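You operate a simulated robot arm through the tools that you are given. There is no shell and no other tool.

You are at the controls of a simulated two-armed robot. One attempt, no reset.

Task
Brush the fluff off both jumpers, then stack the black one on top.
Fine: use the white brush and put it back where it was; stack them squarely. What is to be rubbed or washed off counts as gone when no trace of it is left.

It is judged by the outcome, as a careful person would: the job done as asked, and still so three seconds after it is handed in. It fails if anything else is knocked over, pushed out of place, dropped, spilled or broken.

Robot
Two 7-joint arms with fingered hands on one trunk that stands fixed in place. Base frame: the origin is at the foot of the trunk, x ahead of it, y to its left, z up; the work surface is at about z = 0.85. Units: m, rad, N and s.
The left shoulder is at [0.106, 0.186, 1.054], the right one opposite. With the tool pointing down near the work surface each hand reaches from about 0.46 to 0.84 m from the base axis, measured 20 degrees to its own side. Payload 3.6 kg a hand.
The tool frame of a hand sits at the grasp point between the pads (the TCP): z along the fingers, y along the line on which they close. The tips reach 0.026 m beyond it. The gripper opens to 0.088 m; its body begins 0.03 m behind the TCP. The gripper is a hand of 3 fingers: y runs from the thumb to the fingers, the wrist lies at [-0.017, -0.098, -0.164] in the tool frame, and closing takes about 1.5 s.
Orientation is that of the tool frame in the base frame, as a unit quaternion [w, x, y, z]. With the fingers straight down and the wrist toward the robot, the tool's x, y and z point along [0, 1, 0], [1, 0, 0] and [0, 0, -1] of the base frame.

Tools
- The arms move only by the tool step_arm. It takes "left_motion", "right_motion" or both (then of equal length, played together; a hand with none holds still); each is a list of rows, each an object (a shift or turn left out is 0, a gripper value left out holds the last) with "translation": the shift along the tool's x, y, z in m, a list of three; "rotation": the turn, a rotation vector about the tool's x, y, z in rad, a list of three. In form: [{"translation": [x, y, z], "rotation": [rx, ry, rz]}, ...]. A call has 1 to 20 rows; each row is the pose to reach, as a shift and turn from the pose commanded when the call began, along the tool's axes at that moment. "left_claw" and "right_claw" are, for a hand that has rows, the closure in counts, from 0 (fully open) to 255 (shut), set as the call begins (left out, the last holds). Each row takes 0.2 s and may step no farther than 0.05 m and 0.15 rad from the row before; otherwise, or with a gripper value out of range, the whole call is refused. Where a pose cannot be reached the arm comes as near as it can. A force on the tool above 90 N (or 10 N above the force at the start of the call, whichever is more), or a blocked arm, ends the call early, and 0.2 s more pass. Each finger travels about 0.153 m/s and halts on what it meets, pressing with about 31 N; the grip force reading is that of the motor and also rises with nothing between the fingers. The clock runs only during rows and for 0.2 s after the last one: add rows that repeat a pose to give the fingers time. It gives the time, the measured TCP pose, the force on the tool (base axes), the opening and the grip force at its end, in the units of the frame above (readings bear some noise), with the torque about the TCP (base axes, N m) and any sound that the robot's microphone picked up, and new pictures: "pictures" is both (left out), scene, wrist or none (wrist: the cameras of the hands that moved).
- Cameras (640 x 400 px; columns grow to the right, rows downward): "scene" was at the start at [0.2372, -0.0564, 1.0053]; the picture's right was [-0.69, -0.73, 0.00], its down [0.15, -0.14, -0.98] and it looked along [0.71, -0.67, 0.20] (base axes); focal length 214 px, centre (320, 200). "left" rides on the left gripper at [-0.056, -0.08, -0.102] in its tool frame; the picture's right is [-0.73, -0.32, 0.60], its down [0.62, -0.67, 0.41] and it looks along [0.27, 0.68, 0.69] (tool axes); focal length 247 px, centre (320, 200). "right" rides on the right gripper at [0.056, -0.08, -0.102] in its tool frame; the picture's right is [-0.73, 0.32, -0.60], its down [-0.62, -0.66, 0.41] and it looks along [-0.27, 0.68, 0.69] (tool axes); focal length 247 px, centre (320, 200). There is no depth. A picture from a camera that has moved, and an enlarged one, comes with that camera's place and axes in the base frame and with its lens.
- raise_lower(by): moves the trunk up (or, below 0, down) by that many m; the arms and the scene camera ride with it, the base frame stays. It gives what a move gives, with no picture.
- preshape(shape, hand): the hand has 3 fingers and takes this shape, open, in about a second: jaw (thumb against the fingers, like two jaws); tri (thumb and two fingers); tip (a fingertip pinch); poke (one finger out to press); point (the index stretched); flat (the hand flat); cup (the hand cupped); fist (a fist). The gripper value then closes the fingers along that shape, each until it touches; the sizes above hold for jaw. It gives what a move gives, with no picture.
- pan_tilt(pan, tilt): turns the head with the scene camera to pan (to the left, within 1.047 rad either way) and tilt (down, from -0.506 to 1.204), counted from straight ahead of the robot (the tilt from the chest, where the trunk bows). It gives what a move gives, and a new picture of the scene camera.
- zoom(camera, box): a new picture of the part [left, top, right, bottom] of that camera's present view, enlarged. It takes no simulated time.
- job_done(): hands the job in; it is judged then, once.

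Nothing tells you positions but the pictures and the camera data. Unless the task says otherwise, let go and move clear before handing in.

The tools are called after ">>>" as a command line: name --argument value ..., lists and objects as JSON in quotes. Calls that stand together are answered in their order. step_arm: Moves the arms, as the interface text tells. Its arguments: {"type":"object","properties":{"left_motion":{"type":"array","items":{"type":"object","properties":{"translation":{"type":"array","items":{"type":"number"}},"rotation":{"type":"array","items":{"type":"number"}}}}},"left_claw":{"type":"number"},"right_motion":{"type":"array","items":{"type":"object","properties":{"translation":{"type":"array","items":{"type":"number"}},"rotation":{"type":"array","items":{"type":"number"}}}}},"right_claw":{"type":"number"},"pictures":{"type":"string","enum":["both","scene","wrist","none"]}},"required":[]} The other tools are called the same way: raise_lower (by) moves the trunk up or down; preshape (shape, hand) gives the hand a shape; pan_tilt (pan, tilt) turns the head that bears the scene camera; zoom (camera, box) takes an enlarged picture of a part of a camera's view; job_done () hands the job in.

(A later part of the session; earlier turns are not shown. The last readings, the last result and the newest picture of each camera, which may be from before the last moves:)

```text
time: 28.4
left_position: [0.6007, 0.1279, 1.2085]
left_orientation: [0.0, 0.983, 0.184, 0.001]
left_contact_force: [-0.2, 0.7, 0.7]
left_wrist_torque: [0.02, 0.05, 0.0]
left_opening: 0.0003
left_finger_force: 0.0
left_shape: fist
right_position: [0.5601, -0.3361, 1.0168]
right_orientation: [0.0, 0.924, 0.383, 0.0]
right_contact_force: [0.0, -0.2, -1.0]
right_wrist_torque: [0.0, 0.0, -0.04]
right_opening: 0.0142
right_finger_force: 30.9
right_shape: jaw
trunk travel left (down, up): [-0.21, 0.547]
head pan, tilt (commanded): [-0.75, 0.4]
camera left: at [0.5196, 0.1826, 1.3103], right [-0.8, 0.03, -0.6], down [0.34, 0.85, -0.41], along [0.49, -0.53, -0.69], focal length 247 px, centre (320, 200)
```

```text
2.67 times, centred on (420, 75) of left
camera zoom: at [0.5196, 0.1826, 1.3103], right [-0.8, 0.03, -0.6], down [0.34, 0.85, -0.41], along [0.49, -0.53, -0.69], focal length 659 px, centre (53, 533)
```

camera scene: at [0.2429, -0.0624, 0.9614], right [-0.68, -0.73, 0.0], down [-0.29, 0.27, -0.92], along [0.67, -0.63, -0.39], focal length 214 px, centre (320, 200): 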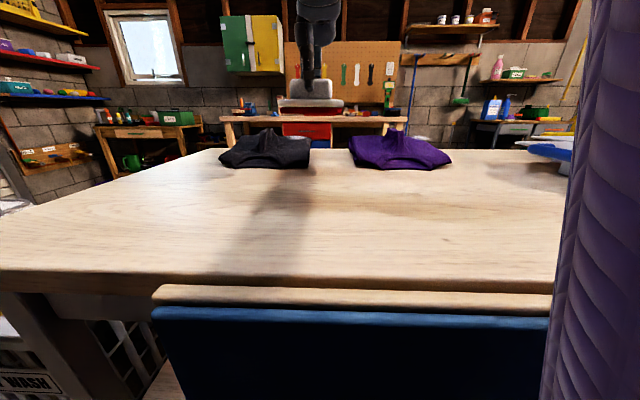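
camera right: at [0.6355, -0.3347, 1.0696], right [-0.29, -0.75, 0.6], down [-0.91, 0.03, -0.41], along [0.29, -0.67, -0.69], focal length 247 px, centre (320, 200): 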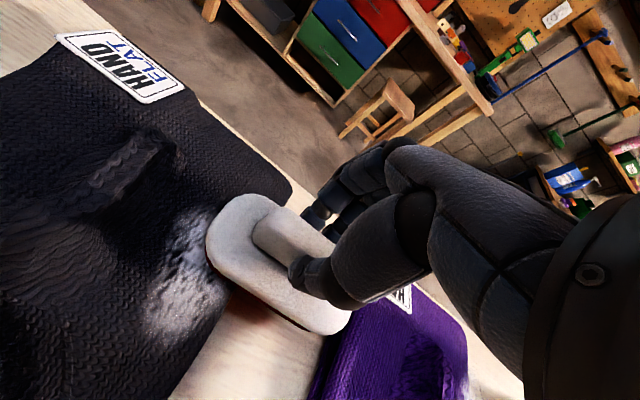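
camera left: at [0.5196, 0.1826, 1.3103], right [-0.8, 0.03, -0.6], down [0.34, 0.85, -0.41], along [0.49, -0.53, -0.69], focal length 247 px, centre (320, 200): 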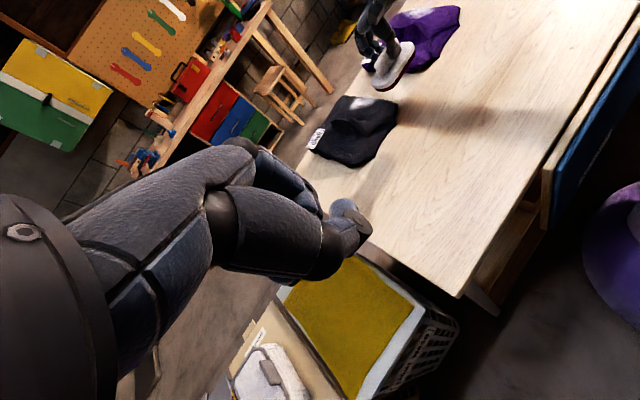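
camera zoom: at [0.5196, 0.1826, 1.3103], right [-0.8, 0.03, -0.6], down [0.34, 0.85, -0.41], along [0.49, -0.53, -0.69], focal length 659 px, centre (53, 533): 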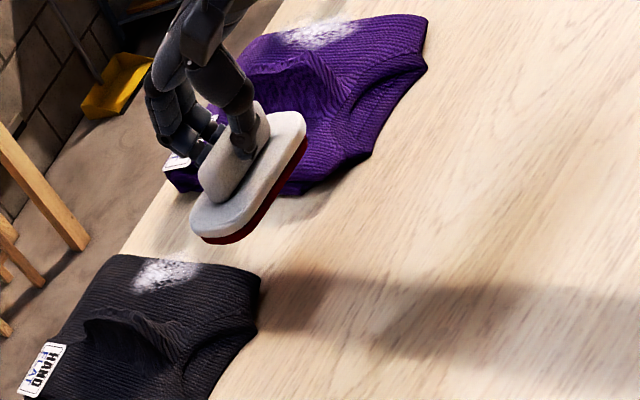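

Now the view is clear: I can see the fluff on the far side of the black jumper's ridge. I'll bring the brush back to the front of the fluff, just above contact.

>>> step_arm --right_motion '[{"translation": [0.01, 0.03, 0.0]}, {"translation": [0.02, 0.064, 0.01]}, {"translation": [0.022, 0.064, 0.03]}, {"translation": [0.022, 0.064, 0.05]}, {"translation": [0.022, 0.064, 0.05]}]' --pictures "none"

>>> zoom --camera "left" --box '[320, 50, 480, 170]'

>>> zoom --camera "right" --box '[0, 0, 640, 400]'

```text
time: 29.6
left_position: [0.6012, 0.1269, 1.2074]
left_orientation: [0.001, 0.983, 0.184, 0.0]
left_contact_force: [0.9, -0.4, -0.7]
left_wrist_torque: [0.02, -0.01, 0.0]
left_opening: 0.0003
left_finger_force: 0.1
left_shape: fist
right_position: [0.6225, -0.366, 0.9664]
right_orientation: [0.0, 0.924, 0.383, 0.0]
right_contact_force: [0.1, -1.0, -1.4]
right_wrist_torque: [0.01, -0.01, 0.0]
right_opening: 0.0141
right_finger_force: 30.9
right_shape: jaw
trunk travel left (down, up): [-0.21, 0.547]
head pan, tilt (commanded): [-0.75, 0.4]
```

```text
3.33 times, centred on (400, 110) of left
camera zoom: at [0.519, 0.1824, 1.3105], right [-0.8, 0.03, -0.6], down [0.34, 0.85, -0.41], along [0.49, -0.53, -0.69], focal length 823 px, centre (53, 500)
```

zoom: 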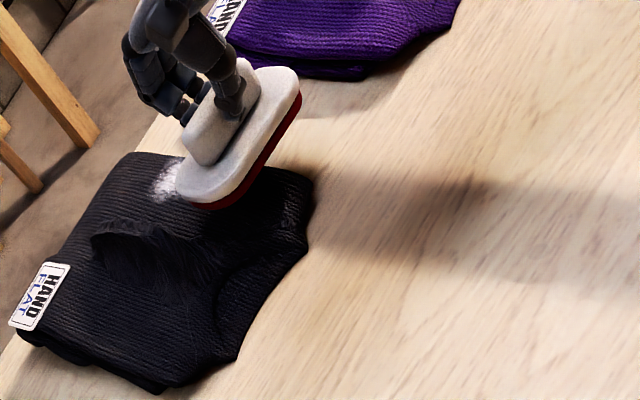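

```text
1.00 times, centred on (320, 200) of right (not enlarged: the box is as wide or as high as the picture)
camera zoom: at [0.6044, -0.2705, 1.0693], right [-0.29, -0.75, 0.6], down [-0.91, 0.03, -0.41], along [0.29, -0.67, -0.69], focal length 247 px, centre (320, 200)
```

zoom: 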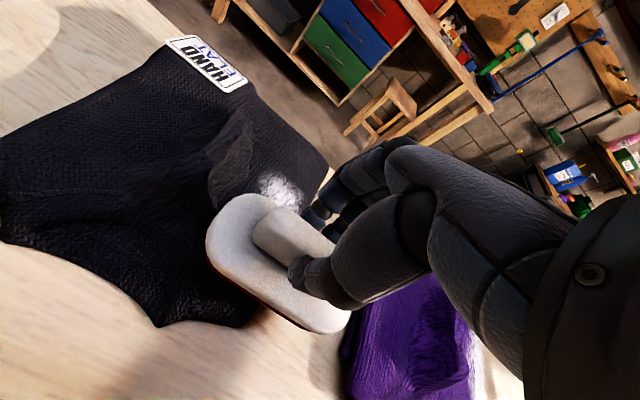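

The brush is lined up, and the fluff is visible just ahead of its back edge. I'll press lightly and stroke forward through the fluff, then check.

>>> step_arm --right_motion '[{"translation": [0, 0, 0.006]}, {"translation": [0, 0.0, 0.012]}, {"translation": [0, 0.012, 0.013]}, {"translation": [0, 0.024, 0.013]}, {"translation": [0, 0.036, 0.013]}, {"translation": [0, 0.048, 0.013]}]' --pictures "none"

>>> zoom --camera "left" --box '[320, 50, 480, 170]'

>>> zoom --camera "right" --box '[0, 0, 640, 400]'

```text
time: 31.0
left_position: [0.5991, 0.1291, 1.2096]
left_orientation: [0.001, 0.983, 0.186, 0.001]
left_contact_force: [0.1, 0.3, -0.9]
left_wrist_torque: [-0.01, 0.01, 0.03]
left_opening: 0.0
left_finger_force: 0.1
left_shape: fist
right_position: [0.6561, -0.4001, 0.9562]
right_orientation: [0.0, 0.923, 0.384, 0.001]
right_contact_force: [-1.1, 1.5, 8.5]
right_wrist_torque: [0.06, 0.03, -0.04]
right_opening: 0.0147
right_finger_force: 31.4
right_shape: jaw
trunk travel left (down, up): [-0.21, 0.547]
head pan, tilt (commanded): [-0.75, 0.4]
```

```text
3.33 times, centred on (400, 110) of left
camera zoom: at [0.5179, 0.1833, 1.3109], right [-0.8, 0.03, -0.6], down [0.34, 0.85, -0.41], along [0.49, -0.53, -0.69], focal length 823 px, centre (53, 500)
```

zoom: 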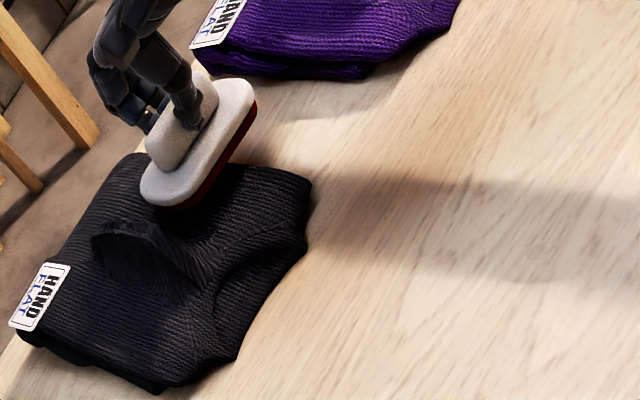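

```text
1.00 times, centred on (320, 200) of right (not enlarged: the box is as wide or as high as the picture)
camera zoom: at [0.6378, -0.3045, 1.0586], right [-0.29, -0.75, 0.6], down [-0.91, 0.03, -0.41], along [0.29, -0.67, -0.69], focal length 247 px, centre (320, 200)
```

zoom: 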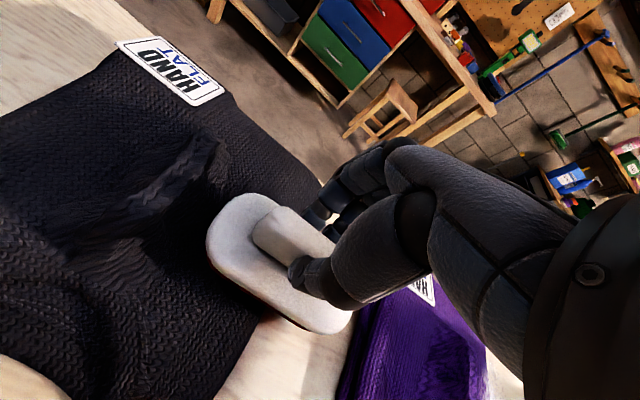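

The jumper hasn't shifted and the contact is gentle. I'll continue the stroke past the fluff.

>>> step_arm --right_motion '[{"translation": [0, 0.012, 0]}, {"translation": [0, 0.024, 0.0]}, {"translation": [0, 0.036, 0.0]}, {"translation": [0, 0.045, 0.0]}]' --pictures "none"

>>> zoom --camera "left" --box '[320, 50, 480, 170]'

>>> zoom --camera "right" --box '[0, 0, 640, 400]'

```text
time: 32.0
left_position: [0.599, 0.1286, 1.2089]
left_orientation: [0.0, 0.983, 0.185, 0.0]
left_contact_force: [0.9, -0.8, -0.5]
left_wrist_torque: [0.01, -0.03, -0.01]
left_opening: 0.0002
left_finger_force: 0.1
left_shape: fist
right_position: [0.6872, -0.4333, 0.9559]
right_orientation: [0.001, 0.924, 0.384, 0.001]
right_contact_force: [-2.6, 3.3, 11.5]
right_wrist_torque: [0.08, 0.08, -0.01]
right_opening: 0.0146
right_finger_force: 31.1
right_shape: jaw
trunk travel left (down, up): [-0.21, 0.547]
head pan, tilt (commanded): [-0.75, 0.4]
```

```text
3.33 times, centred on (400, 110) of left
camera zoom: at [0.5176, 0.1835, 1.311], right [-0.8, 0.03, -0.6], down [0.34, 0.85, -0.41], along [0.49, -0.53, -0.69], focal length 823 px, centre (53, 500)
```

zoom: 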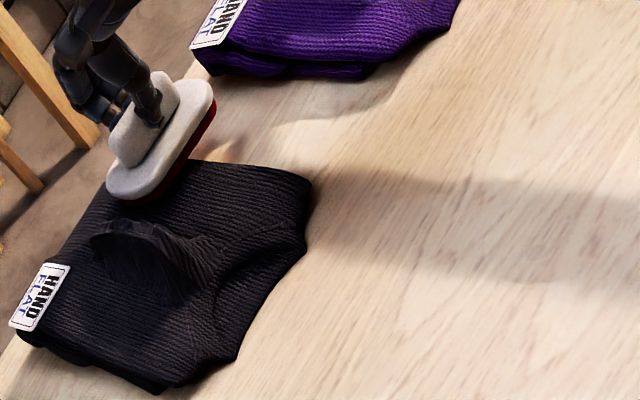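

```text
1.00 times, centred on (320, 200) of right (not enlarged: the box is as wide or as high as the picture)
camera zoom: at [0.6687, -0.3365, 1.0584], right [-0.29, -0.74, 0.6], down [-0.91, 0.03, -0.41], along [0.29, -0.67, -0.69], focal length 247 px, centre (320, 200)
```

zoom: 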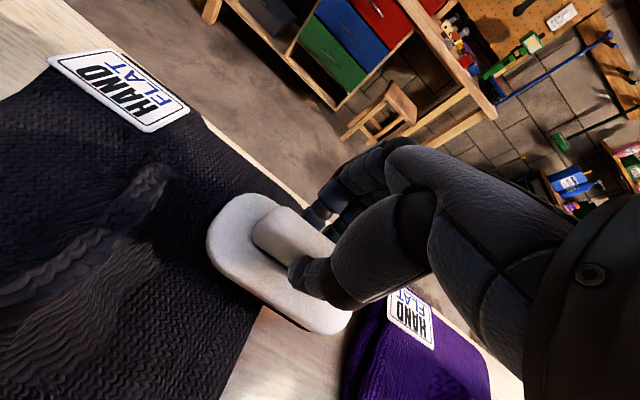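

The stroke seems to have swept the fluff away. I'll lift the brush and check the black jumper closely.

>>> step_arm --right_motion '[{"translation": [0, 0.0, -0.02]}, {"translation": [0, 0.0, -0.05]}, {"translation": [-0.03, -0.02, -0.09]}, {"translation": [-0.07, -0.05, -0.11]}, {"translation": [-0.11, -0.08, -0.11]}, {"translation": [-0.11, -0.08, -0.11]}]' --pictures "none"

>>> zoom --camera "left" --box '[320, 60, 460, 165]'

>>> zoom --camera "right" --box '[0, 0, 640, 400]'

>>> zoom --camera "scene" --box '[200, 100, 360, 200]'

```text
refused: row 3 steps farther than a row can; nothing moved
```

```text
3.81 times, centred on (390, 112) of left
camera zoom: at [0.5176, 0.1835, 1.311], right [-0.8, 0.03, -0.6], down [0.34, 0.85, -0.41], along [0.49, -0.53, -0.69], focal length 941 px, centre (53, 533)
```

zoom: 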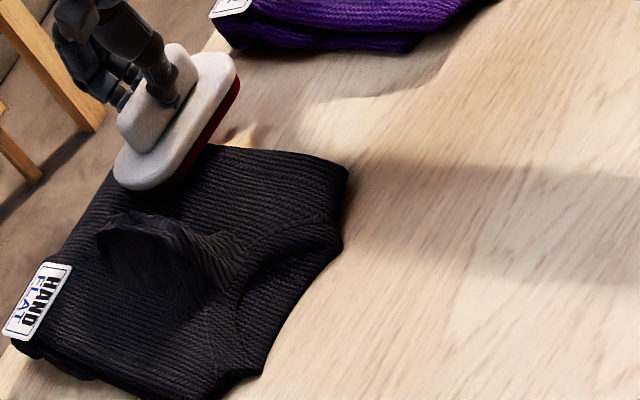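

```text
1.00 times, centred on (320, 200) of right (not enlarged: the box is as wide or as high as the picture)
camera zoom: at [0.6687, -0.3365, 1.0584], right [-0.29, -0.74, 0.6], down [-0.91, 0.03, -0.41], along [0.29, -0.67, -0.69], focal length 247 px, centre (320, 200)
```

zoom: 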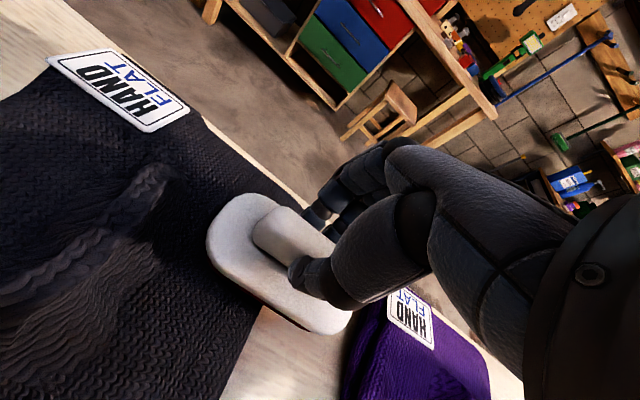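

```text
4.00 times, centred on (280, 150) of scene
camera zoom: at [0.2417, -0.0616, 0.9619], right [-0.68, -0.73, 0.0], down [-0.28, 0.26, -0.92], along [0.67, -0.63, -0.39], focal length 858 px, centre (480, 400)
```

zoom: 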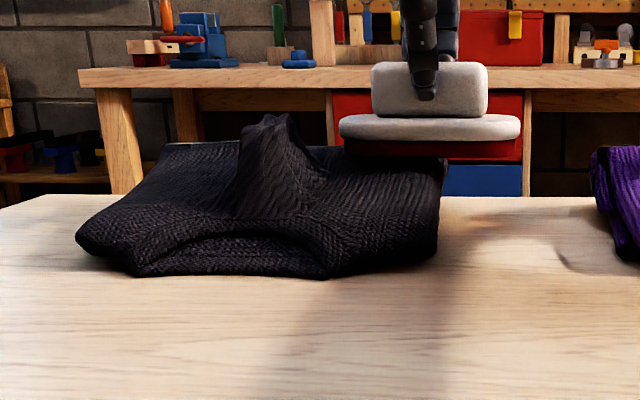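

That call was refused because one row stepped too far, so I'll repeat the lift with smaller rows.

>>> step_arm --right_motion '[{"translation": [0, 0.0, -0.02]}, {"translation": [0, 0.0, -0.05]}, {"translation": [-0.02, -0.01, -0.08]}, {"translation": [-0.05, -0.03, -0.11]}, {"translation": [-0.08, -0.06, -0.11]}, {"translation": [-0.11, -0.08, -0.11]}, {"translation": [-0.11, -0.08, -0.11]}]' --pictures "none"

>>> zoom --camera "left" --box '[320, 60, 460, 165]'

>>> zoom --camera "right" --box '[0, 0, 640, 400]'

>>> zoom --camera "scene" --box '[200, 100, 360, 200]'

```text
time: 33.6
left_position: [0.6011, 0.1287, 1.2092]
left_orientation: [0.0, 0.983, 0.186, 0.0]
left_contact_force: [-0.2, 0.9, -0.8]
left_wrist_torque: [-0.02, -0.01, -0.02]
left_opening: 0.0
left_finger_force: 0.1
left_shape: fist
right_position: [0.5515, -0.4544, 1.0626]
right_orientation: [-0.001, 0.924, 0.382, 0.0]
right_contact_force: [0.0, 0.2, -0.7]
right_wrist_torque: [-0.01, 0.0, 0.0]
right_opening: 0.014
right_finger_force: 31.0
right_shape: jaw
trunk travel left (down, up): [-0.21, 0.547]
head pan, tilt (commanded): [-0.75, 0.4]
```

```text
3.81 times, centred on (390, 112) of left
camera zoom: at [0.5196, 0.1825, 1.3101], right [-0.8, 0.03, -0.6], down [0.34, 0.85, -0.41], along [0.49, -0.53, -0.69], focal length 941 px, centre (53, 533)
```

zoom: 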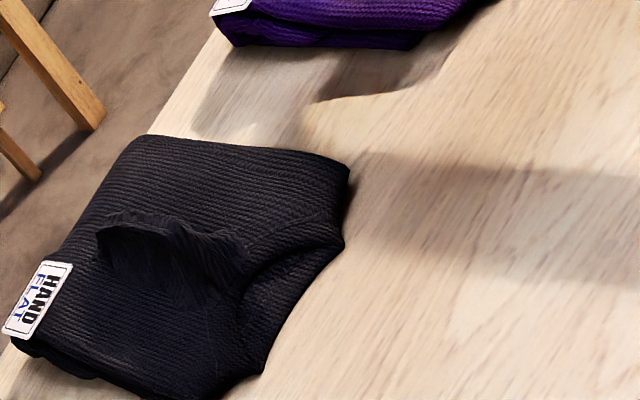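

```text
1.00 times, centred on (320, 200) of right (not enlarged: the box is as wide or as high as the picture)
camera zoom: at [0.534, -0.359, 1.1663], right [-0.29, -0.75, 0.6], down [-0.91, 0.03, -0.41], along [0.29, -0.67, -0.69], focal length 247 px, centre (320, 200)
```

zoom: 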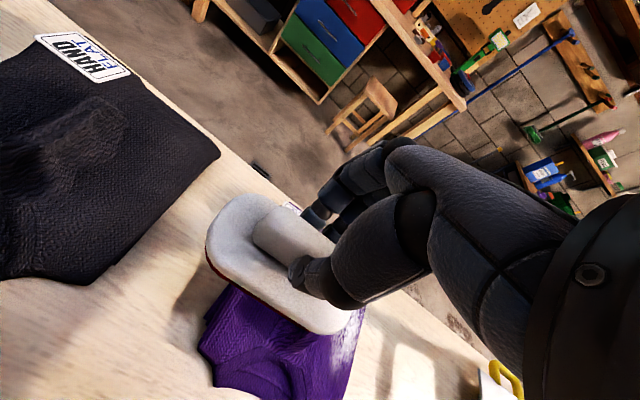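

```text
4.00 times, centred on (280, 150) of scene
camera zoom: at [0.2432, -0.0624, 0.9613], right [-0.68, -0.73, 0.0], down [-0.29, 0.27, -0.92], along [0.67, -0.63, -0.39], focal length 858 px, centre (480, 400)
```

zoom: 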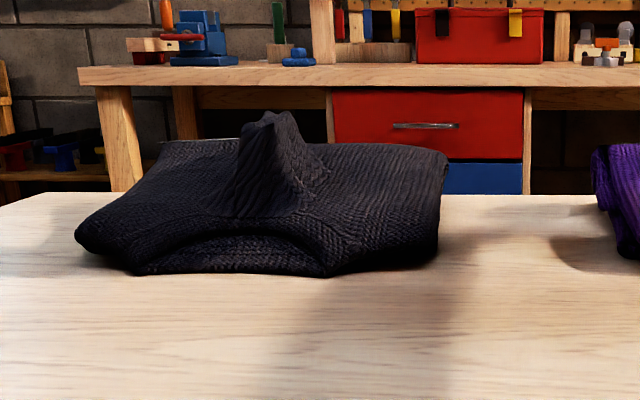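

The black jumper now looks clean. I'll zoom in tightly there to look for traces, and find the purple fluff.

>>> zoom --camera "left" --box '[335, 85, 405, 135]'

>>> zoom --camera "left" --box '[340, 0, 480, 90]'

>>> zoom --camera "scene" --box '[330, 100, 490, 200]'

```text
8.00 times, centred on (370, 110) of left
camera zoom: at [0.5196, 0.1825, 1.3101], right [-0.8, 0.03, -0.6], down [0.34, 0.85, -0.41], along [0.49, -0.53, -0.69], focal length 1976 px, centre (-80, 920)
```

zoom: 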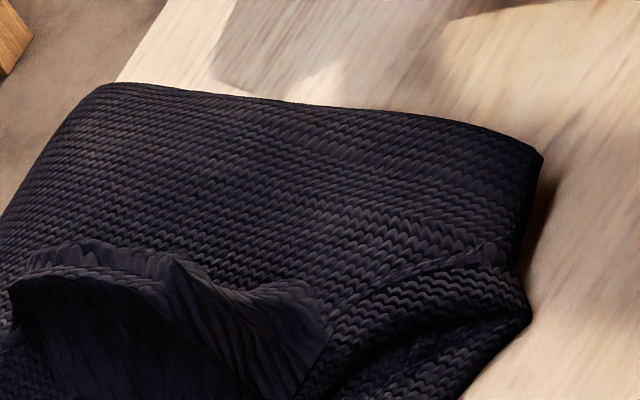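

```text
4.44 times, centred on (410, 45) of left
camera zoom: at [0.5196, 0.1825, 1.3101], right [-0.8, 0.03, -0.6], down [0.34, 0.85, -0.41], along [0.49, -0.53, -0.69], focal length 1098 px, centre (-80, 889)
```

zoom: 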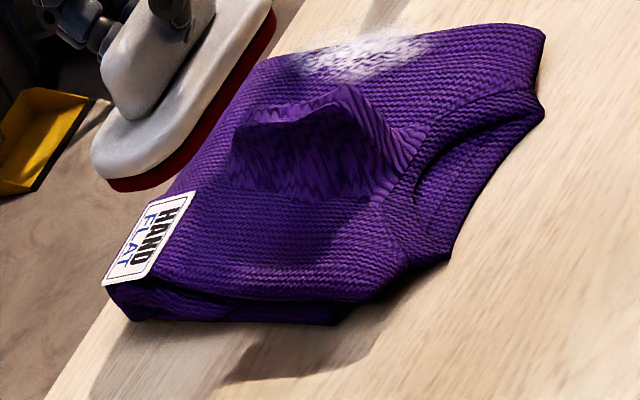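

```text
4.00 times, centred on (410, 150) of scene
camera zoom: at [0.2432, -0.0624, 0.9613], right [-0.68, -0.73, 0.0], down [-0.29, 0.27, -0.92], along [0.67, -0.63, -0.39], focal length 858 px, centre (-40, 400)
```

zoom: 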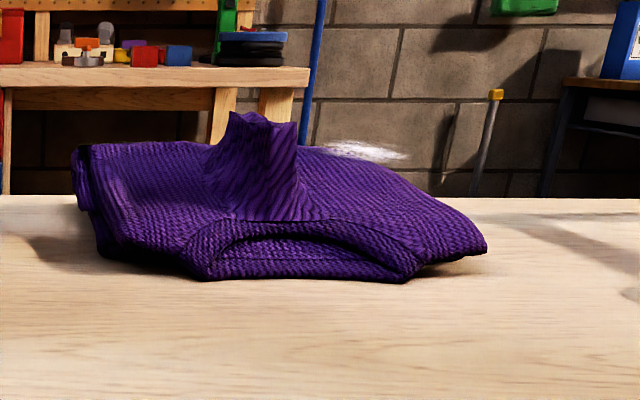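

The black jumper is spotless. The purple fluff lies near F≈0.75, L≈-0.09. I'll carry the brush high over the purple ridge, then lower it in front of the fluff.

>>> step_arm --right_motion '[{"translation": [-0.045, -0.004, 0]}, {"translation": [-0.09, -0.008, 0]}, {"translation": [-0.135, -0.012, 0]}, {"translation": [-0.182, -0.016, 0.0]}, {"translation": [-0.182, -0.016, 0.04]}, {"translation": [-0.182, -0.016, 0.08]}, {"translation": [-0.182, -0.016, 0.094]}, {"translation": [-0.182, -0.016, 0.094]}]' --pictures "none"

>>> zoom --camera "left" --box '[340, 0, 500, 100]'

>>> zoom --camera "right" --box '[0, 0, 640, 400]'

>>> zoom --camera "scene" --box '[330, 100, 490, 200]'

```text
time: 35.4
left_position: [0.6012, 0.1279, 1.2085]
left_orientation: [0.0, 0.983, 0.184, 0.001]
left_contact_force: [-0.4, 0.2, 1.1]
left_wrist_torque: [0.01, -0.01, 0.01]
left_opening: 0.0
left_finger_force: 0.1
left_shape: fist
right_position: [0.4136, -0.5703, 0.9719]
right_orientation: [0.0, 0.924, 0.382, 0.001]
right_contact_force: [0.0, -1.0, -2.0]
right_wrist_torque: [-0.01, 0.02, 0.01]
right_opening: 0.0143
right_finger_force: 30.8
right_shape: jaw
trunk travel left (down, up): [-0.21, 0.547]
head pan, tilt (commanded): [-0.75, 0.4]
```

```text
4.00 times, centred on (420, 50) of left
camera zoom: at [0.5189, 0.1823, 1.3105], right [-0.8, 0.03, -0.6], down [0.34, 0.85, -0.41], along [0.49, -0.53, -0.69], focal length 988 px, centre (-80, 800)
```

zoom: 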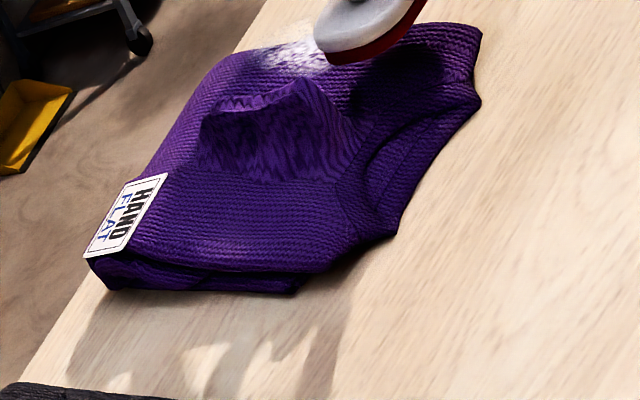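

```text
1.00 times, centred on (320, 200) of right (not enlarged: the box is as wide or as high as the picture)
camera zoom: at [0.3968, -0.4744, 1.0732], right [-0.29, -0.75, 0.6], down [-0.91, 0.03, -0.41], along [0.29, -0.67, -0.69], focal length 247 px, centre (320, 200)
```

zoom: 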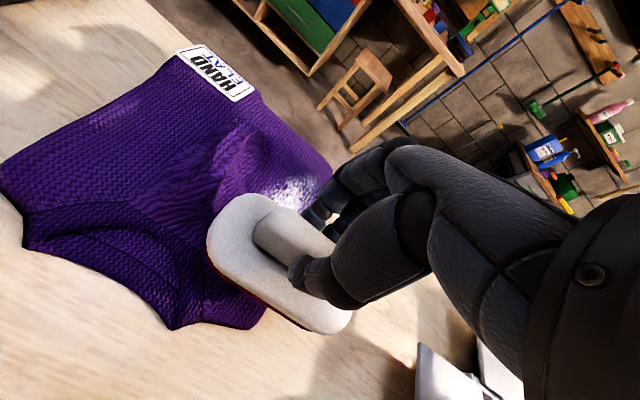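

```text
4.00 times, centred on (410, 150) of scene
camera zoom: at [0.2427, -0.0625, 0.9615], right [-0.68, -0.73, 0.0], down [-0.28, 0.27, -0.92], along [0.67, -0.63, -0.39], focal length 858 px, centre (-40, 400)
```

zoom: 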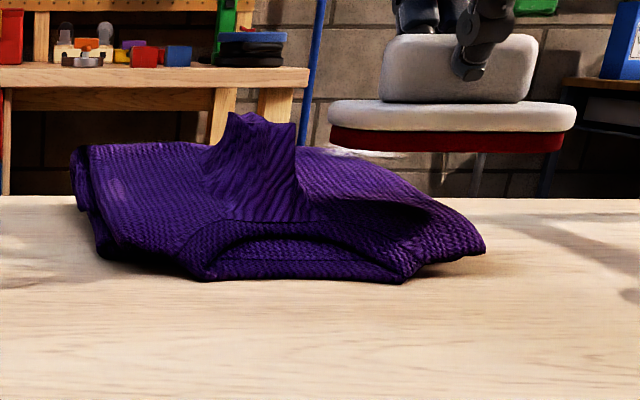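

The setup matches the one that worked on the black jumper. I'll lower to contact and stroke forward through the purple fluff.

>>> step_arm --right_motion '[{"translation": [0, 0, 0.008]}, {"translation": [0, 0.0, 0.015]}, {"translation": [0, 0.008, 0.018]}, {"translation": [0, 0.02, 0.018]}, {"translation": [0, 0.032, 0.018]}, {"translation": [0, 0.044, 0.018]}]' --pictures "none"

>>> zoom --camera "left" --box '[340, 0, 500, 100]'

>>> zoom --camera "right" --box '[0, 0, 640, 400]'

```text
time: 36.8
left_position: [0.5989, 0.1308, 1.2089]
left_orientation: [0.001, 0.983, 0.184, 0.001]
left_contact_force: [-0.5, -0.2, 0.2]
left_wrist_torque: [0.04, -0.01, -0.02]
left_opening: 0.0
left_finger_force: 0.0
left_shape: fist
right_position: [0.444, -0.5997, 0.955]
right_orientation: [0.002, 0.924, 0.383, 0.002]
right_contact_force: [-4.7, 3.9, 16.0]
right_wrist_torque: [0.11, 0.13, -0.03]
right_opening: 0.0146
right_finger_force: 31.2
right_shape: jaw
trunk travel left (down, up): [-0.21, 0.547]
head pan, tilt (commanded): [-0.75, 0.4]
```

```text
4.00 times, centred on (420, 50) of left
camera zoom: at [0.5173, 0.1845, 1.311], right [-0.8, 0.03, -0.6], down [0.34, 0.85, -0.41], along [0.49, -0.53, -0.69], focal length 988 px, centre (-80, 800)
```

zoom: 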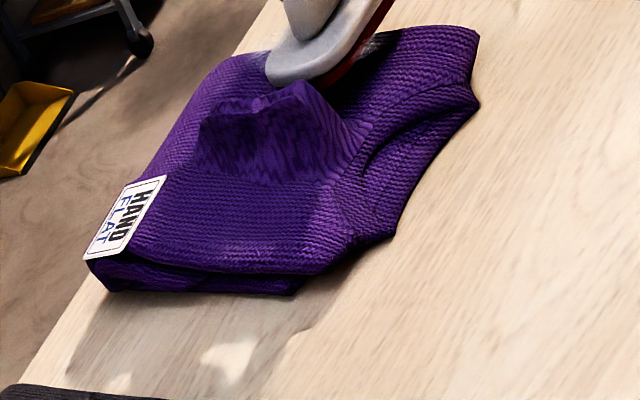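

```text
1.00 times, centred on (320, 200) of right (not enlarged: the box is as wide or as high as the picture)
camera zoom: at [0.4262, -0.5043, 1.0572], right [-0.3, -0.74, 0.6], down [-0.91, 0.03, -0.42], along [0.29, -0.67, -0.68], focal length 247 px, centre (320, 200)
```

zoom: 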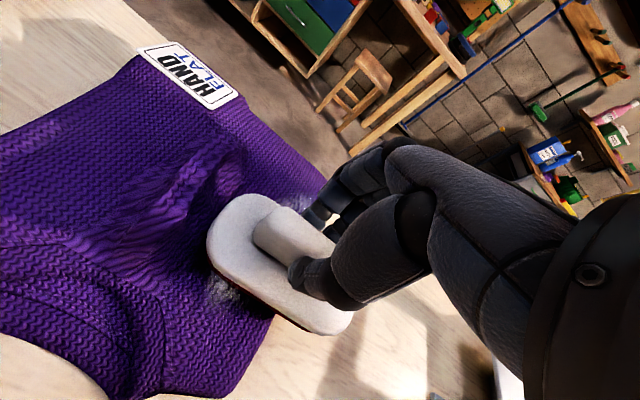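

There is some fluff ahead and a faint bit behind the brush. I'll finish the forward stroke, then stroke back over the rest.

>>> step_arm --right_motion '[{"translation": [0, 0.012, 0]}, {"translation": [0, 0.024, 0.0]}, {"translation": [0, 0.036, 0.0]}, {"translation": [0, 0.046, 0.0]}]' --pictures "none"

>>> zoom --camera "left" --box '[340, 0, 500, 100]'

>>> zoom --camera "right" --box '[0, 0, 640, 400]'

```text
time: 37.8
left_position: [0.5996, 0.1307, 1.2092]
left_orientation: [0.001, 0.983, 0.185, 0.0]
left_contact_force: [0.5, -0.2, -0.1]
left_wrist_torque: [0.0, -0.04, 0.0]
left_opening: 0.0002
left_finger_force: 0.0
left_shape: fist
right_position: [0.4754, -0.6323, 0.9538]
right_orientation: [0.002, 0.923, 0.384, 0.002]
right_contact_force: [-3.4, 5.3, 20.2]
right_wrist_torque: [0.18, 0.14, -0.06]
right_opening: 0.0152
right_finger_force: 31.5
right_shape: jaw
trunk travel left (down, up): [-0.21, 0.547]
head pan, tilt (commanded): [-0.75, 0.4]
```

```text
4.00 times, centred on (420, 50) of left
camera zoom: at [0.5171, 0.1851, 1.311], right [-0.8, 0.03, -0.6], down [0.34, 0.84, -0.41], along [0.49, -0.53, -0.69], focal length 988 px, centre (-80, 800)
```

zoom: 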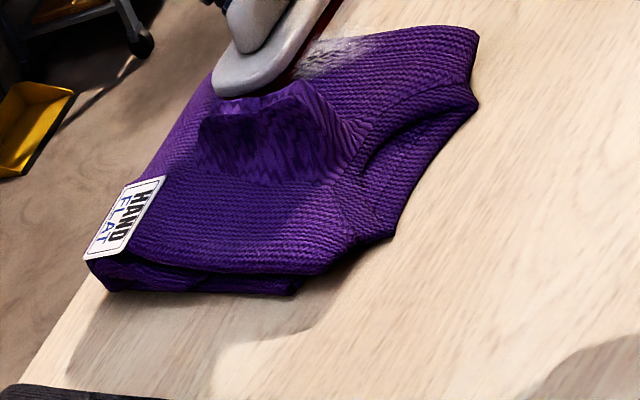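

```text
1.00 times, centred on (320, 200) of right (not enlarged: the box is as wide or as high as the picture)
camera zoom: at [0.4585, -0.5372, 1.0568], right [-0.3, -0.74, 0.6], down [-0.91, 0.03, -0.41], along [0.29, -0.67, -0.68], focal length 247 px, centre (320, 200)
```

zoom: 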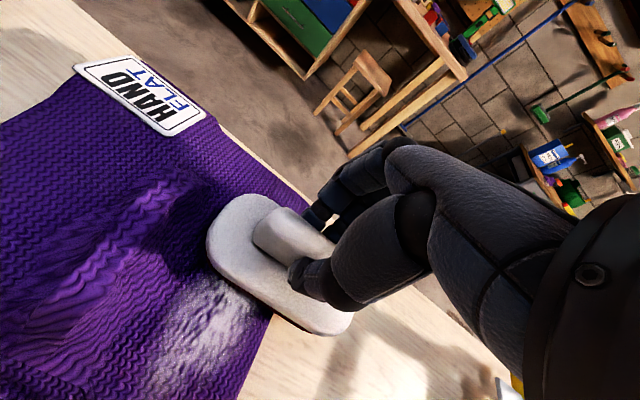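

The fluff has thinned but a trace remains. I'll stroke back and forth again over the same strip.

>>> step_arm --right_motion '[{"translation": [0, -0.012, -0.001]}, {"translation": [0, -0.024, -0.001]}, {"translation": [0, -0.036, -0.001]}, {"translation": [0, -0.048, -0.001]}, {"translation": [0, -0.06, -0.001]}, {"translation": [0, -0.072, -0.001]}, {"translation": [0, -0.084, -0.001]}, {"translation": [0, -0.094, -0.001]}]' --pictures "none"

>>> zoom --camera "left" --box '[340, 0, 500, 100]'

>>> zoom --camera "right" --box '[0, 0, 640, 400]'

```text
time: 39.6
left_position: [0.6003, 0.1288, 1.2083]
left_orientation: [0.001, 0.983, 0.185, 0.0]
left_contact_force: [-0.4, 0.0, -0.5]
left_wrist_torque: [0.01, -0.05, 0.02]
left_opening: 0.0
left_finger_force: 0.0
left_shape: fist
right_position: [0.4101, -0.5676, 0.9533]
right_orientation: [0.002, 0.924, 0.383, 0.002]
right_contact_force: [5.4, -4.9, 18.9]
right_wrist_torque: [-0.13, -0.11, 0.03]
right_opening: 0.0159
right_finger_force: 31.0
right_shape: jaw
trunk travel left (down, up): [-0.21, 0.547]
head pan, tilt (commanded): [-0.75, 0.4]
```

```text
4.00 times, centred on (420, 50) of left
camera zoom: at [0.5184, 0.1835, 1.3106], right [-0.8, 0.03, -0.6], down [0.34, 0.85, -0.41], along [0.49, -0.53, -0.69], focal length 988 px, centre (-80, 800)
```

zoom: 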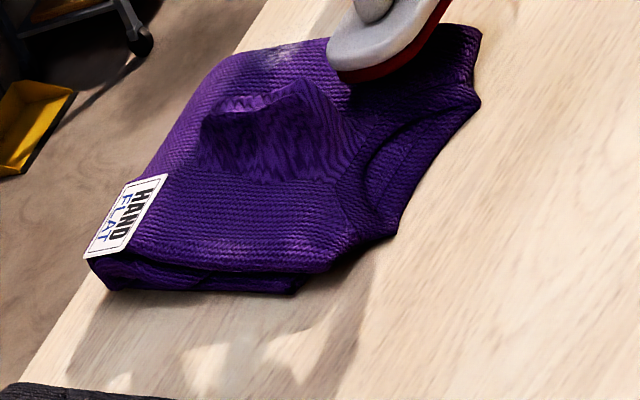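

```text
1.00 times, centred on (320, 200) of right (not enlarged: the box is as wide or as high as the picture)
camera zoom: at [0.3924, -0.4725, 1.0567], right [-0.3, -0.74, 0.6], down [-0.91, 0.03, -0.41], along [0.29, -0.67, -0.69], focal length 247 px, centre (320, 200)
```

zoom: 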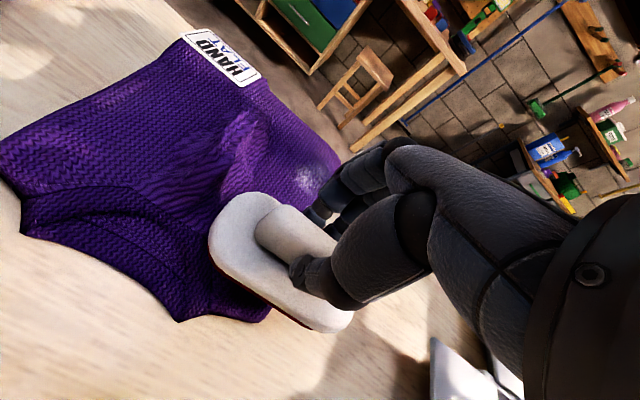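

It's fainter now, so I'll make another forward stroke.

>>> step_arm --right_motion '[{"translation": [0, 0.012, 0]}, {"translation": [0, 0.024, 0]}, {"translation": [0, 0.036, 0]}, {"translation": [0, 0.048, 0]}, {"translation": [0, 0.06, 0]}, {"translation": [0, 0.072, 0]}, {"translation": [0, 0.084, 0]}, {"translation": [0, 0.094, 0]}]' --pictures "none"

>>> zoom --camera "left" --box '[340, 0, 500, 100]'

>>> zoom --camera "right" --box '[0, 0, 640, 400]'

```text
time: 41.4
left_position: [0.5994, 0.1296, 1.2084]
left_orientation: [0.001, 0.983, 0.184, 0.0]
left_contact_force: [-0.3, -0.2, -0.6]
left_wrist_torque: [0.03, -0.04, 0.02]
left_opening: 0.0002
left_finger_force: 0.1
left_shape: fist
right_position: [0.4757, -0.6337, 0.9539]
right_orientation: [0.0, 0.924, 0.382, 0.0]
right_contact_force: [-2.3, 3.0, 12.2]
right_wrist_torque: [0.1, 0.09, -0.02]
right_opening: 0.0161
right_finger_force: 30.8
right_shape: jaw
trunk travel left (down, up): [-0.21, 0.547]
head pan, tilt (commanded): [-0.75, 0.4]
```

```text
4.00 times, centred on (420, 50) of left
camera zoom: at [0.5179, 0.1841, 1.3107], right [-0.8, 0.03, -0.6], down [0.34, 0.85, -0.41], along [0.49, -0.53, -0.69], focal length 988 px, centre (-80, 800)
```

zoom: 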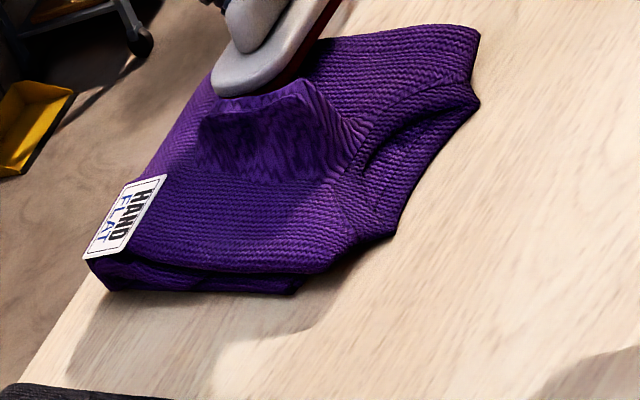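

```text
1.00 times, centred on (320, 200) of right (not enlarged: the box is as wide or as high as the picture)
camera zoom: at [0.4598, -0.5374, 1.0567], right [-0.29, -0.74, 0.6], down [-0.91, 0.03, -0.41], along [0.29, -0.67, -0.69], focal length 247 px, centre (320, 200)
```

zoom: 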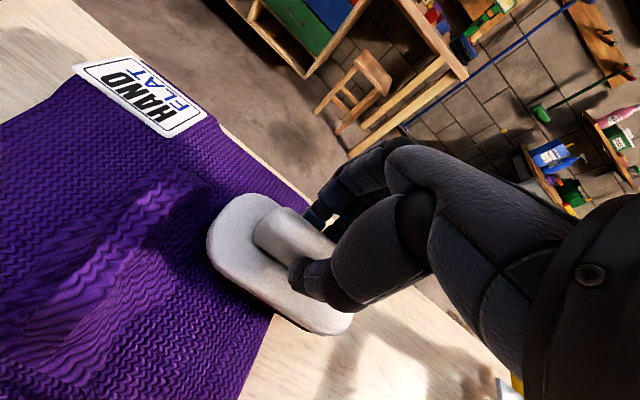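

It looks clean now. I'll lift the brush clear and inspect.

>>> step_arm --right_motion '[{"translation": [0, 0.0, -0.02]}, {"translation": [0, 0.0, -0.06]}, {"translation": [0.0, -0.03, -0.09]}, {"translation": [0.0, -0.07, -0.11]}, {"translation": [0.0, -0.11, -0.11]}, {"translation": [0.0, -0.15, -0.11]}, {"translation": [0.0, -0.15, -0.11]}]' --pictures "none"

>>> zoom --camera "left" --box '[340, 0, 500, 100]'

>>> zoom --camera "right" --box '[0, 0, 640, 400]'

>>> zoom --camera "scene" --box '[200, 100, 520, 250]'

```text
time: 43.0
left_position: [0.6014, 0.127, 1.2083]
left_orientation: [0.0, 0.983, 0.185, 0.0]
left_contact_force: [-0.1, 0.6, -0.5]
left_wrist_torque: [-0.02, -0.03, 0.01]
left_opening: 0.0
left_finger_force: 0.0
left_shape: fist
right_position: [0.3711, -0.5279, 1.0611]
right_orientation: [-0.001, 0.924, 0.383, -0.001]
right_contact_force: [0.2, 0.0, -1.1]
right_wrist_torque: [0.0, -0.02, -0.02]
right_opening: 0.0152
right_finger_force: 30.8
right_shape: jaw
trunk travel left (down, up): [-0.21, 0.547]
head pan, tilt (commanded): [-0.75, 0.4]
```

```text
4.00 times, centred on (420, 50) of left
camera zoom: at [0.5195, 0.1821, 1.3103], right [-0.8, 0.03, -0.6], down [0.34, 0.85, -0.41], along [0.49, -0.53, -0.69], focal length 988 px, centre (-80, 800)
```

zoom: 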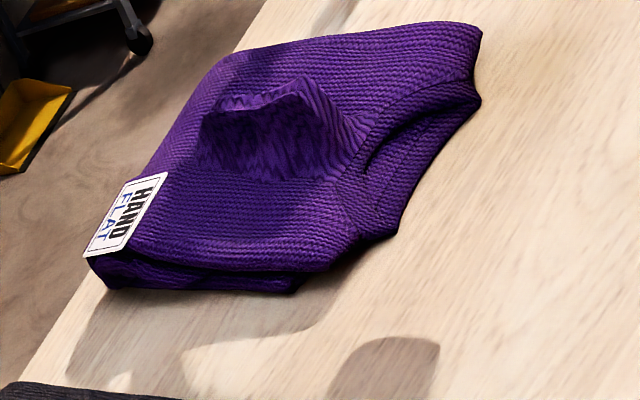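

```text
1.00 times, centred on (320, 200) of right (not enlarged: the box is as wide or as high as the picture)
camera zoom: at [0.3541, -0.432, 1.1645], right [-0.29, -0.75, 0.6], down [-0.91, 0.03, -0.41], along [0.29, -0.67, -0.69], focal length 247 px, centre (320, 200)
```

zoom: 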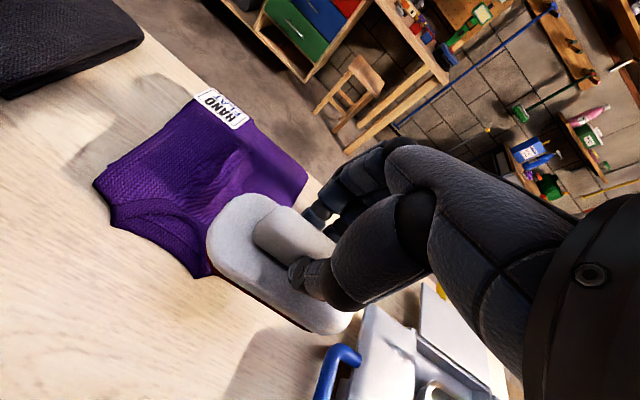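

```text
2.00 times, centred on (360, 175) of scene
camera zoom: at [0.2431, -0.0627, 0.9613], right [-0.68, -0.73, 0.0], down [-0.28, 0.27, -0.92], along [0.67, -0.63, -0.39], focal length 429 px, centre (240, 250)
```

zoom: 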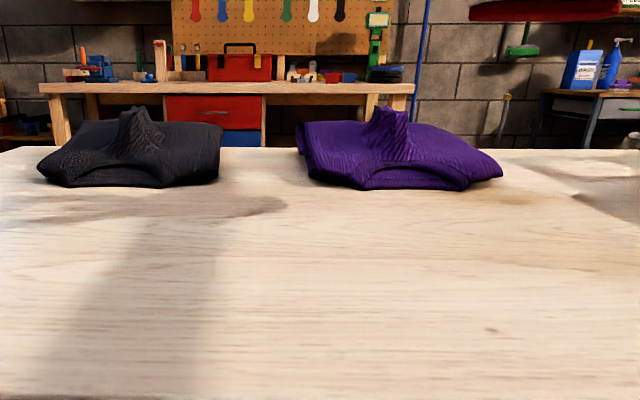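

Both jumpers look clean, so I'll do a tight zoom on the purple spot to be sure.

>>> zoom --camera "left" --box '[385, 0, 465, 50]'

>>> zoom --camera "right" --box '[80, 70, 320, 290]'

```text
8.00 times, centred on (425, 25) of left
camera zoom: at [0.5195, 0.1821, 1.3103], right [-0.8, 0.03, -0.6], down [0.34, 0.85, -0.41], along [0.49, -0.53, -0.69], focal length 1976 px, centre (-520, 1600)
```

zoom: 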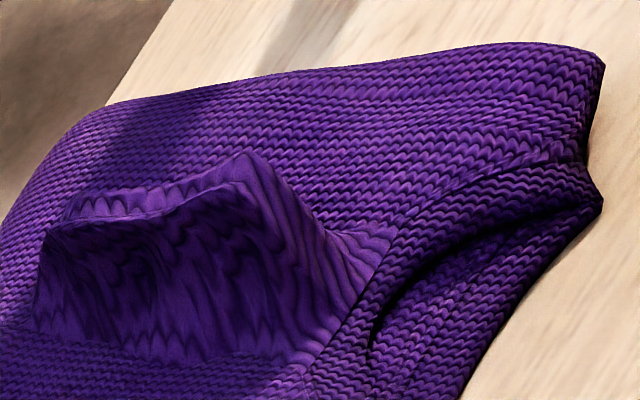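

```text
1.82 times, centred on (200, 180) of right
camera zoom: at [0.3541, -0.432, 1.1645], right [-0.29, -0.75, 0.6], down [-0.91, 0.03, -0.41], along [0.29, -0.67, -0.69], focal length 449 px, centre (538, 236)
```

zoom: 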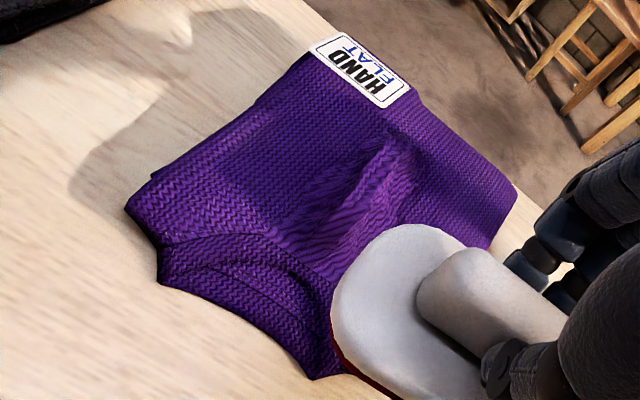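

The purple jumper is spotless too. I'll return the brush to its home spot, at height first.

>>> step_arm --right_motion '[{"translation": [0.04, -0.02, 0]}, {"translation": [0.08, -0.04, 0]}, {"translation": [0.12, -0.06, 0]}, {"translation": [0.16, -0.08, 0]}, {"translation": [0.2, -0.1, 0.0]}, {"translation": [0.2328, -0.1086, 0.02]}, {"translation": [0.2328, -0.1086, 0.06]}, {"translation": [0.2328, -0.1086, 0.1]}, {"translation": [0.2328, -0.1086, 0.125]}, {"translation": [0.2328, -0.1086, 0.135]}, {"translation": [0.2328, -0.1086, 0.135]}]' --pictures "wrist"

>>> zoom --camera "scene" --box '[240, 100, 400, 200]'

```text
time: 45.4
left_position: [0.6015, 0.1273, 1.2065]
left_orientation: [0.0, 0.983, 0.184, 0.0]
left_contact_force: [-0.4, 0.6, -0.2]
left_wrist_torque: [0.01, 0.0, -0.01]
left_opening: 0.0
left_finger_force: 0.1
left_shape: fist
right_position: [0.4602, -0.2863, 0.9266]
right_orientation: [0.001, 0.923, 0.384, 0.0]
right_contact_force: [0.2, -0.2, -0.2]
right_wrist_torque: [-0.01, 0.01, 0.0]
right_opening: 0.0152
right_finger_force: 30.7
right_shape: jaw
trunk travel left (down, up): [-0.21, 0.547]
head pan, tilt (commanded): [-0.75, 0.4]
camera right: at [0.4421, -0.1916, 1.0306], right [-0.29, -0.75, 0.6], down [-0.91, 0.03, -0.41], along [0.29, -0.67, -0.69], focal length 247 px, centre (320, 200)
```

right: 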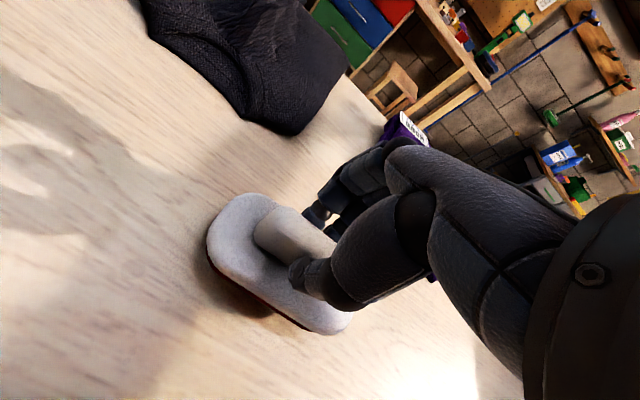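

```text
4.00 times, centred on (320, 150) of scene
camera zoom: at [0.2429, -0.0624, 0.9615], right [-0.68, -0.73, 0.0], down [-0.28, 0.27, -0.92], along [0.67, -0.63, -0.39], focal length 858 px, centre (320, 400)
```

zoom: 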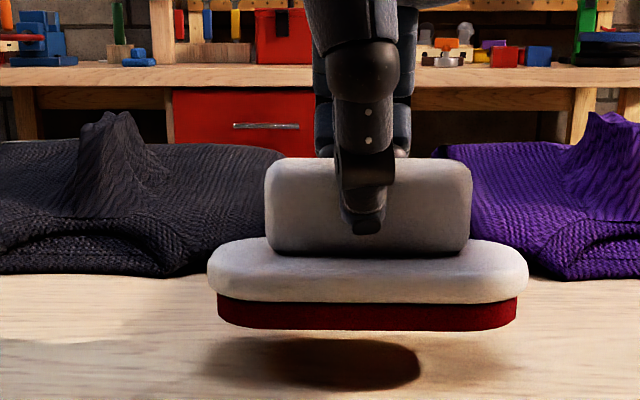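

The brush is level above its home spot, with its shadow just under it. I'll lower it onto the table.

>>> step_arm --right_motion '[{"translation": [-0.001, 0, 0.006]}, {"translation": [-0.001, 0, 0.012]}, {"translation": [-0.001, 0, 0.0145]}, {"translation": [-0.001, 0, 0.0145]}]' --pictures "none"

>>> zoom --camera "scene" --box '[240, 100, 400, 200]'

```text
time: 46.4
left_position: [0.6012, 0.1275, 1.2085]
left_orientation: [0.0, 0.983, 0.184, 0.0]
left_contact_force: [-0.3, -0.2, 0.7]
left_wrist_torque: [-0.02, 0.03, 0.06]
left_opening: 0.0002
left_finger_force: 0.1
left_shape: fist
right_position: [0.4583, -0.2875, 0.9129]
right_orientation: [0.0, 0.923, 0.384, 0.0]
right_contact_force: [-0.7, 0.2, -0.5]
right_wrist_torque: [-0.02, 0.02, 0.01]
right_opening: 0.0151
right_finger_force: 31.0
right_shape: jaw
trunk travel left (down, up): [-0.21, 0.547]
head pan, tilt (commanded): [-0.75, 0.4]
```

```text
4.00 times, centred on (320, 150) of scene
camera zoom: at [0.2429, -0.0624, 0.9614], right [-0.68, -0.73, 0.0], down [-0.28, 0.27, -0.92], along [0.67, -0.63, -0.39], focal length 858 px, centre (320, 400)
```

zoom: 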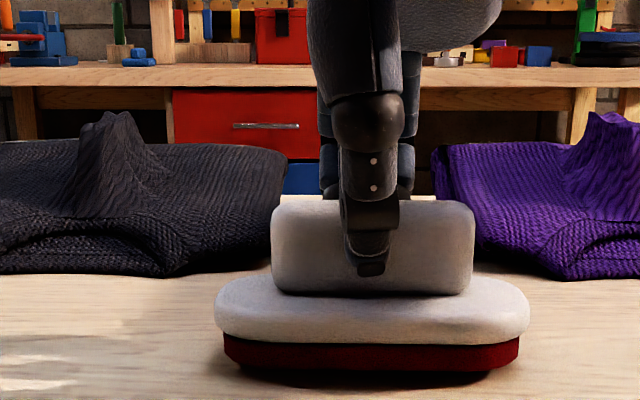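

There's still a hair of gap under the brush. I'll lower it another couple of millimetres.

>>> step_arm --right_motion '[{"translation": [0, 0, 0.0015]}, {"translation": [0, 0, 0.003]}, {"translation": [0, 0, 0.003]}]' --pictures "none"

>>> zoom --camera "scene" --box '[240, 100, 400, 200]'

```text
time: 47.2
left_position: [0.601, 0.1282, 1.2071]
left_orientation: [0.0, 0.983, 0.185, 0.001]
left_contact_force: [0.1, 0.3, -0.6]
left_wrist_torque: [0.02, 0.01, -0.02]
left_opening: 0.0
left_finger_force: 0.0
left_shape: fist
right_position: [0.4568, -0.2879, 0.9105]
right_orientation: [-0.001, 0.924, 0.383, 0.0]
right_contact_force: [0.3, 0.2, -0.4]
right_wrist_torque: [-0.02, -0.01, 0.01]
right_opening: 0.015
right_finger_force: 30.6
right_shape: jaw
trunk travel left (down, up): [-0.21, 0.547]
head pan, tilt (commanded): [-0.75, 0.4]
```

```text
4.00 times, centred on (320, 150) of scene
camera zoom: at [0.2429, -0.0624, 0.9615], right [-0.68, -0.73, 0.0], down [-0.28, 0.27, -0.92], along [0.67, -0.63, -0.39], focal length 858 px, centre (320, 400)
```

zoom: 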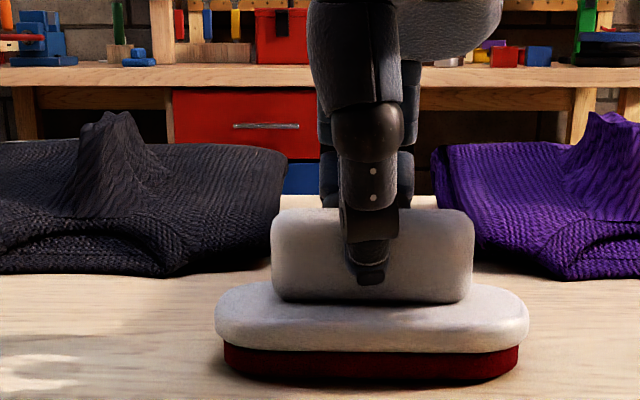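

>>> step_arm --right_motion '[{"translation": [0.002, 0, 0.0]}, {"translation": [0.002, 0, 0.0015]}, {"translation": [0.002, 0, 0.0015]}]' --pictures "none"

>>> zoom --camera "scene" --box '[240, 100, 400, 200]'

```text
time: 48.0
left_position: [0.6006, 0.1287, 1.2086]
left_orientation: [0.0, 0.983, 0.185, 0.001]
left_contact_force: [0.2, -0.2, -0.4]
left_wrist_torque: [0.04, -0.03, -0.02]
left_opening: 0.0
left_finger_force: 0.1
left_shape: fist
right_position: [0.4594, -0.2861, 0.9096]
right_orientation: [0.0, 0.924, 0.383, 0.0]
right_contact_force: [-0.4, -0.1, -0.8]
right_wrist_torque: [-0.02, 0.02, -0.01]
right_opening: 0.0149
right_finger_force: 30.9
right_shape: jaw
trunk travel left (down, up): [-0.21, 0.547]
head pan, tilt (commanded): [-0.75, 0.4]
```

```text
4.00 times, centred on (320, 150) of scene
camera zoom: at [0.2429, -0.0624, 0.9614], right [-0.68, -0.73, 0.0], down [-0.28, 0.27, -0.92], along [0.67, -0.63, -0.39], focal length 858 px, centre (320, 400)
```

zoom: 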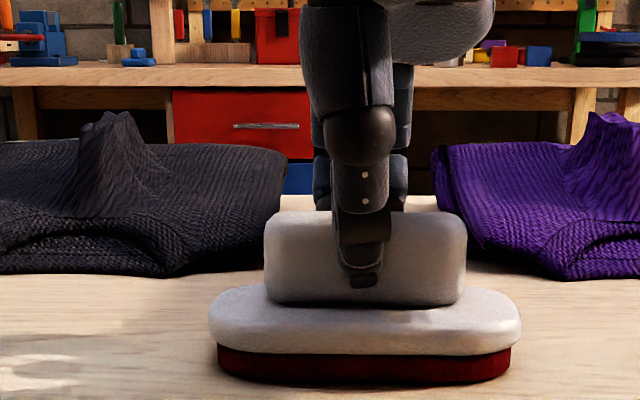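

>>> step_arm --right_motion '[{"translation": [0, 0, 0.001]}, {"translation": [0, 0, 0.002]}, {"translation": [0, 0, 0.002]}]' --pictures "none"

```text
time: 48.8
left_position: [0.6006, 0.1287, 1.2087]
left_orientation: [0.0, 0.983, 0.185, 0.0]
left_contact_force: [0.7, -0.9, -0.4]
left_wrist_torque: [-0.04, -0.02, -0.01]
left_opening: 0.0
left_finger_force: 0.1
left_shape: fist
right_position: [0.4596, -0.2853, 0.9079]
right_orientation: [0.001, 0.924, 0.383, 0.001]
right_contact_force: [0.5, -0.5, 8.2]
right_wrist_torque: [-0.07, 0.01, -0.03]
right_opening: 0.0152
right_finger_force: 31.2
right_shape: jaw
trunk travel left (down, up): [-0.21, 0.547]
head pan, tilt (commanded): [-0.75, 0.4]
```

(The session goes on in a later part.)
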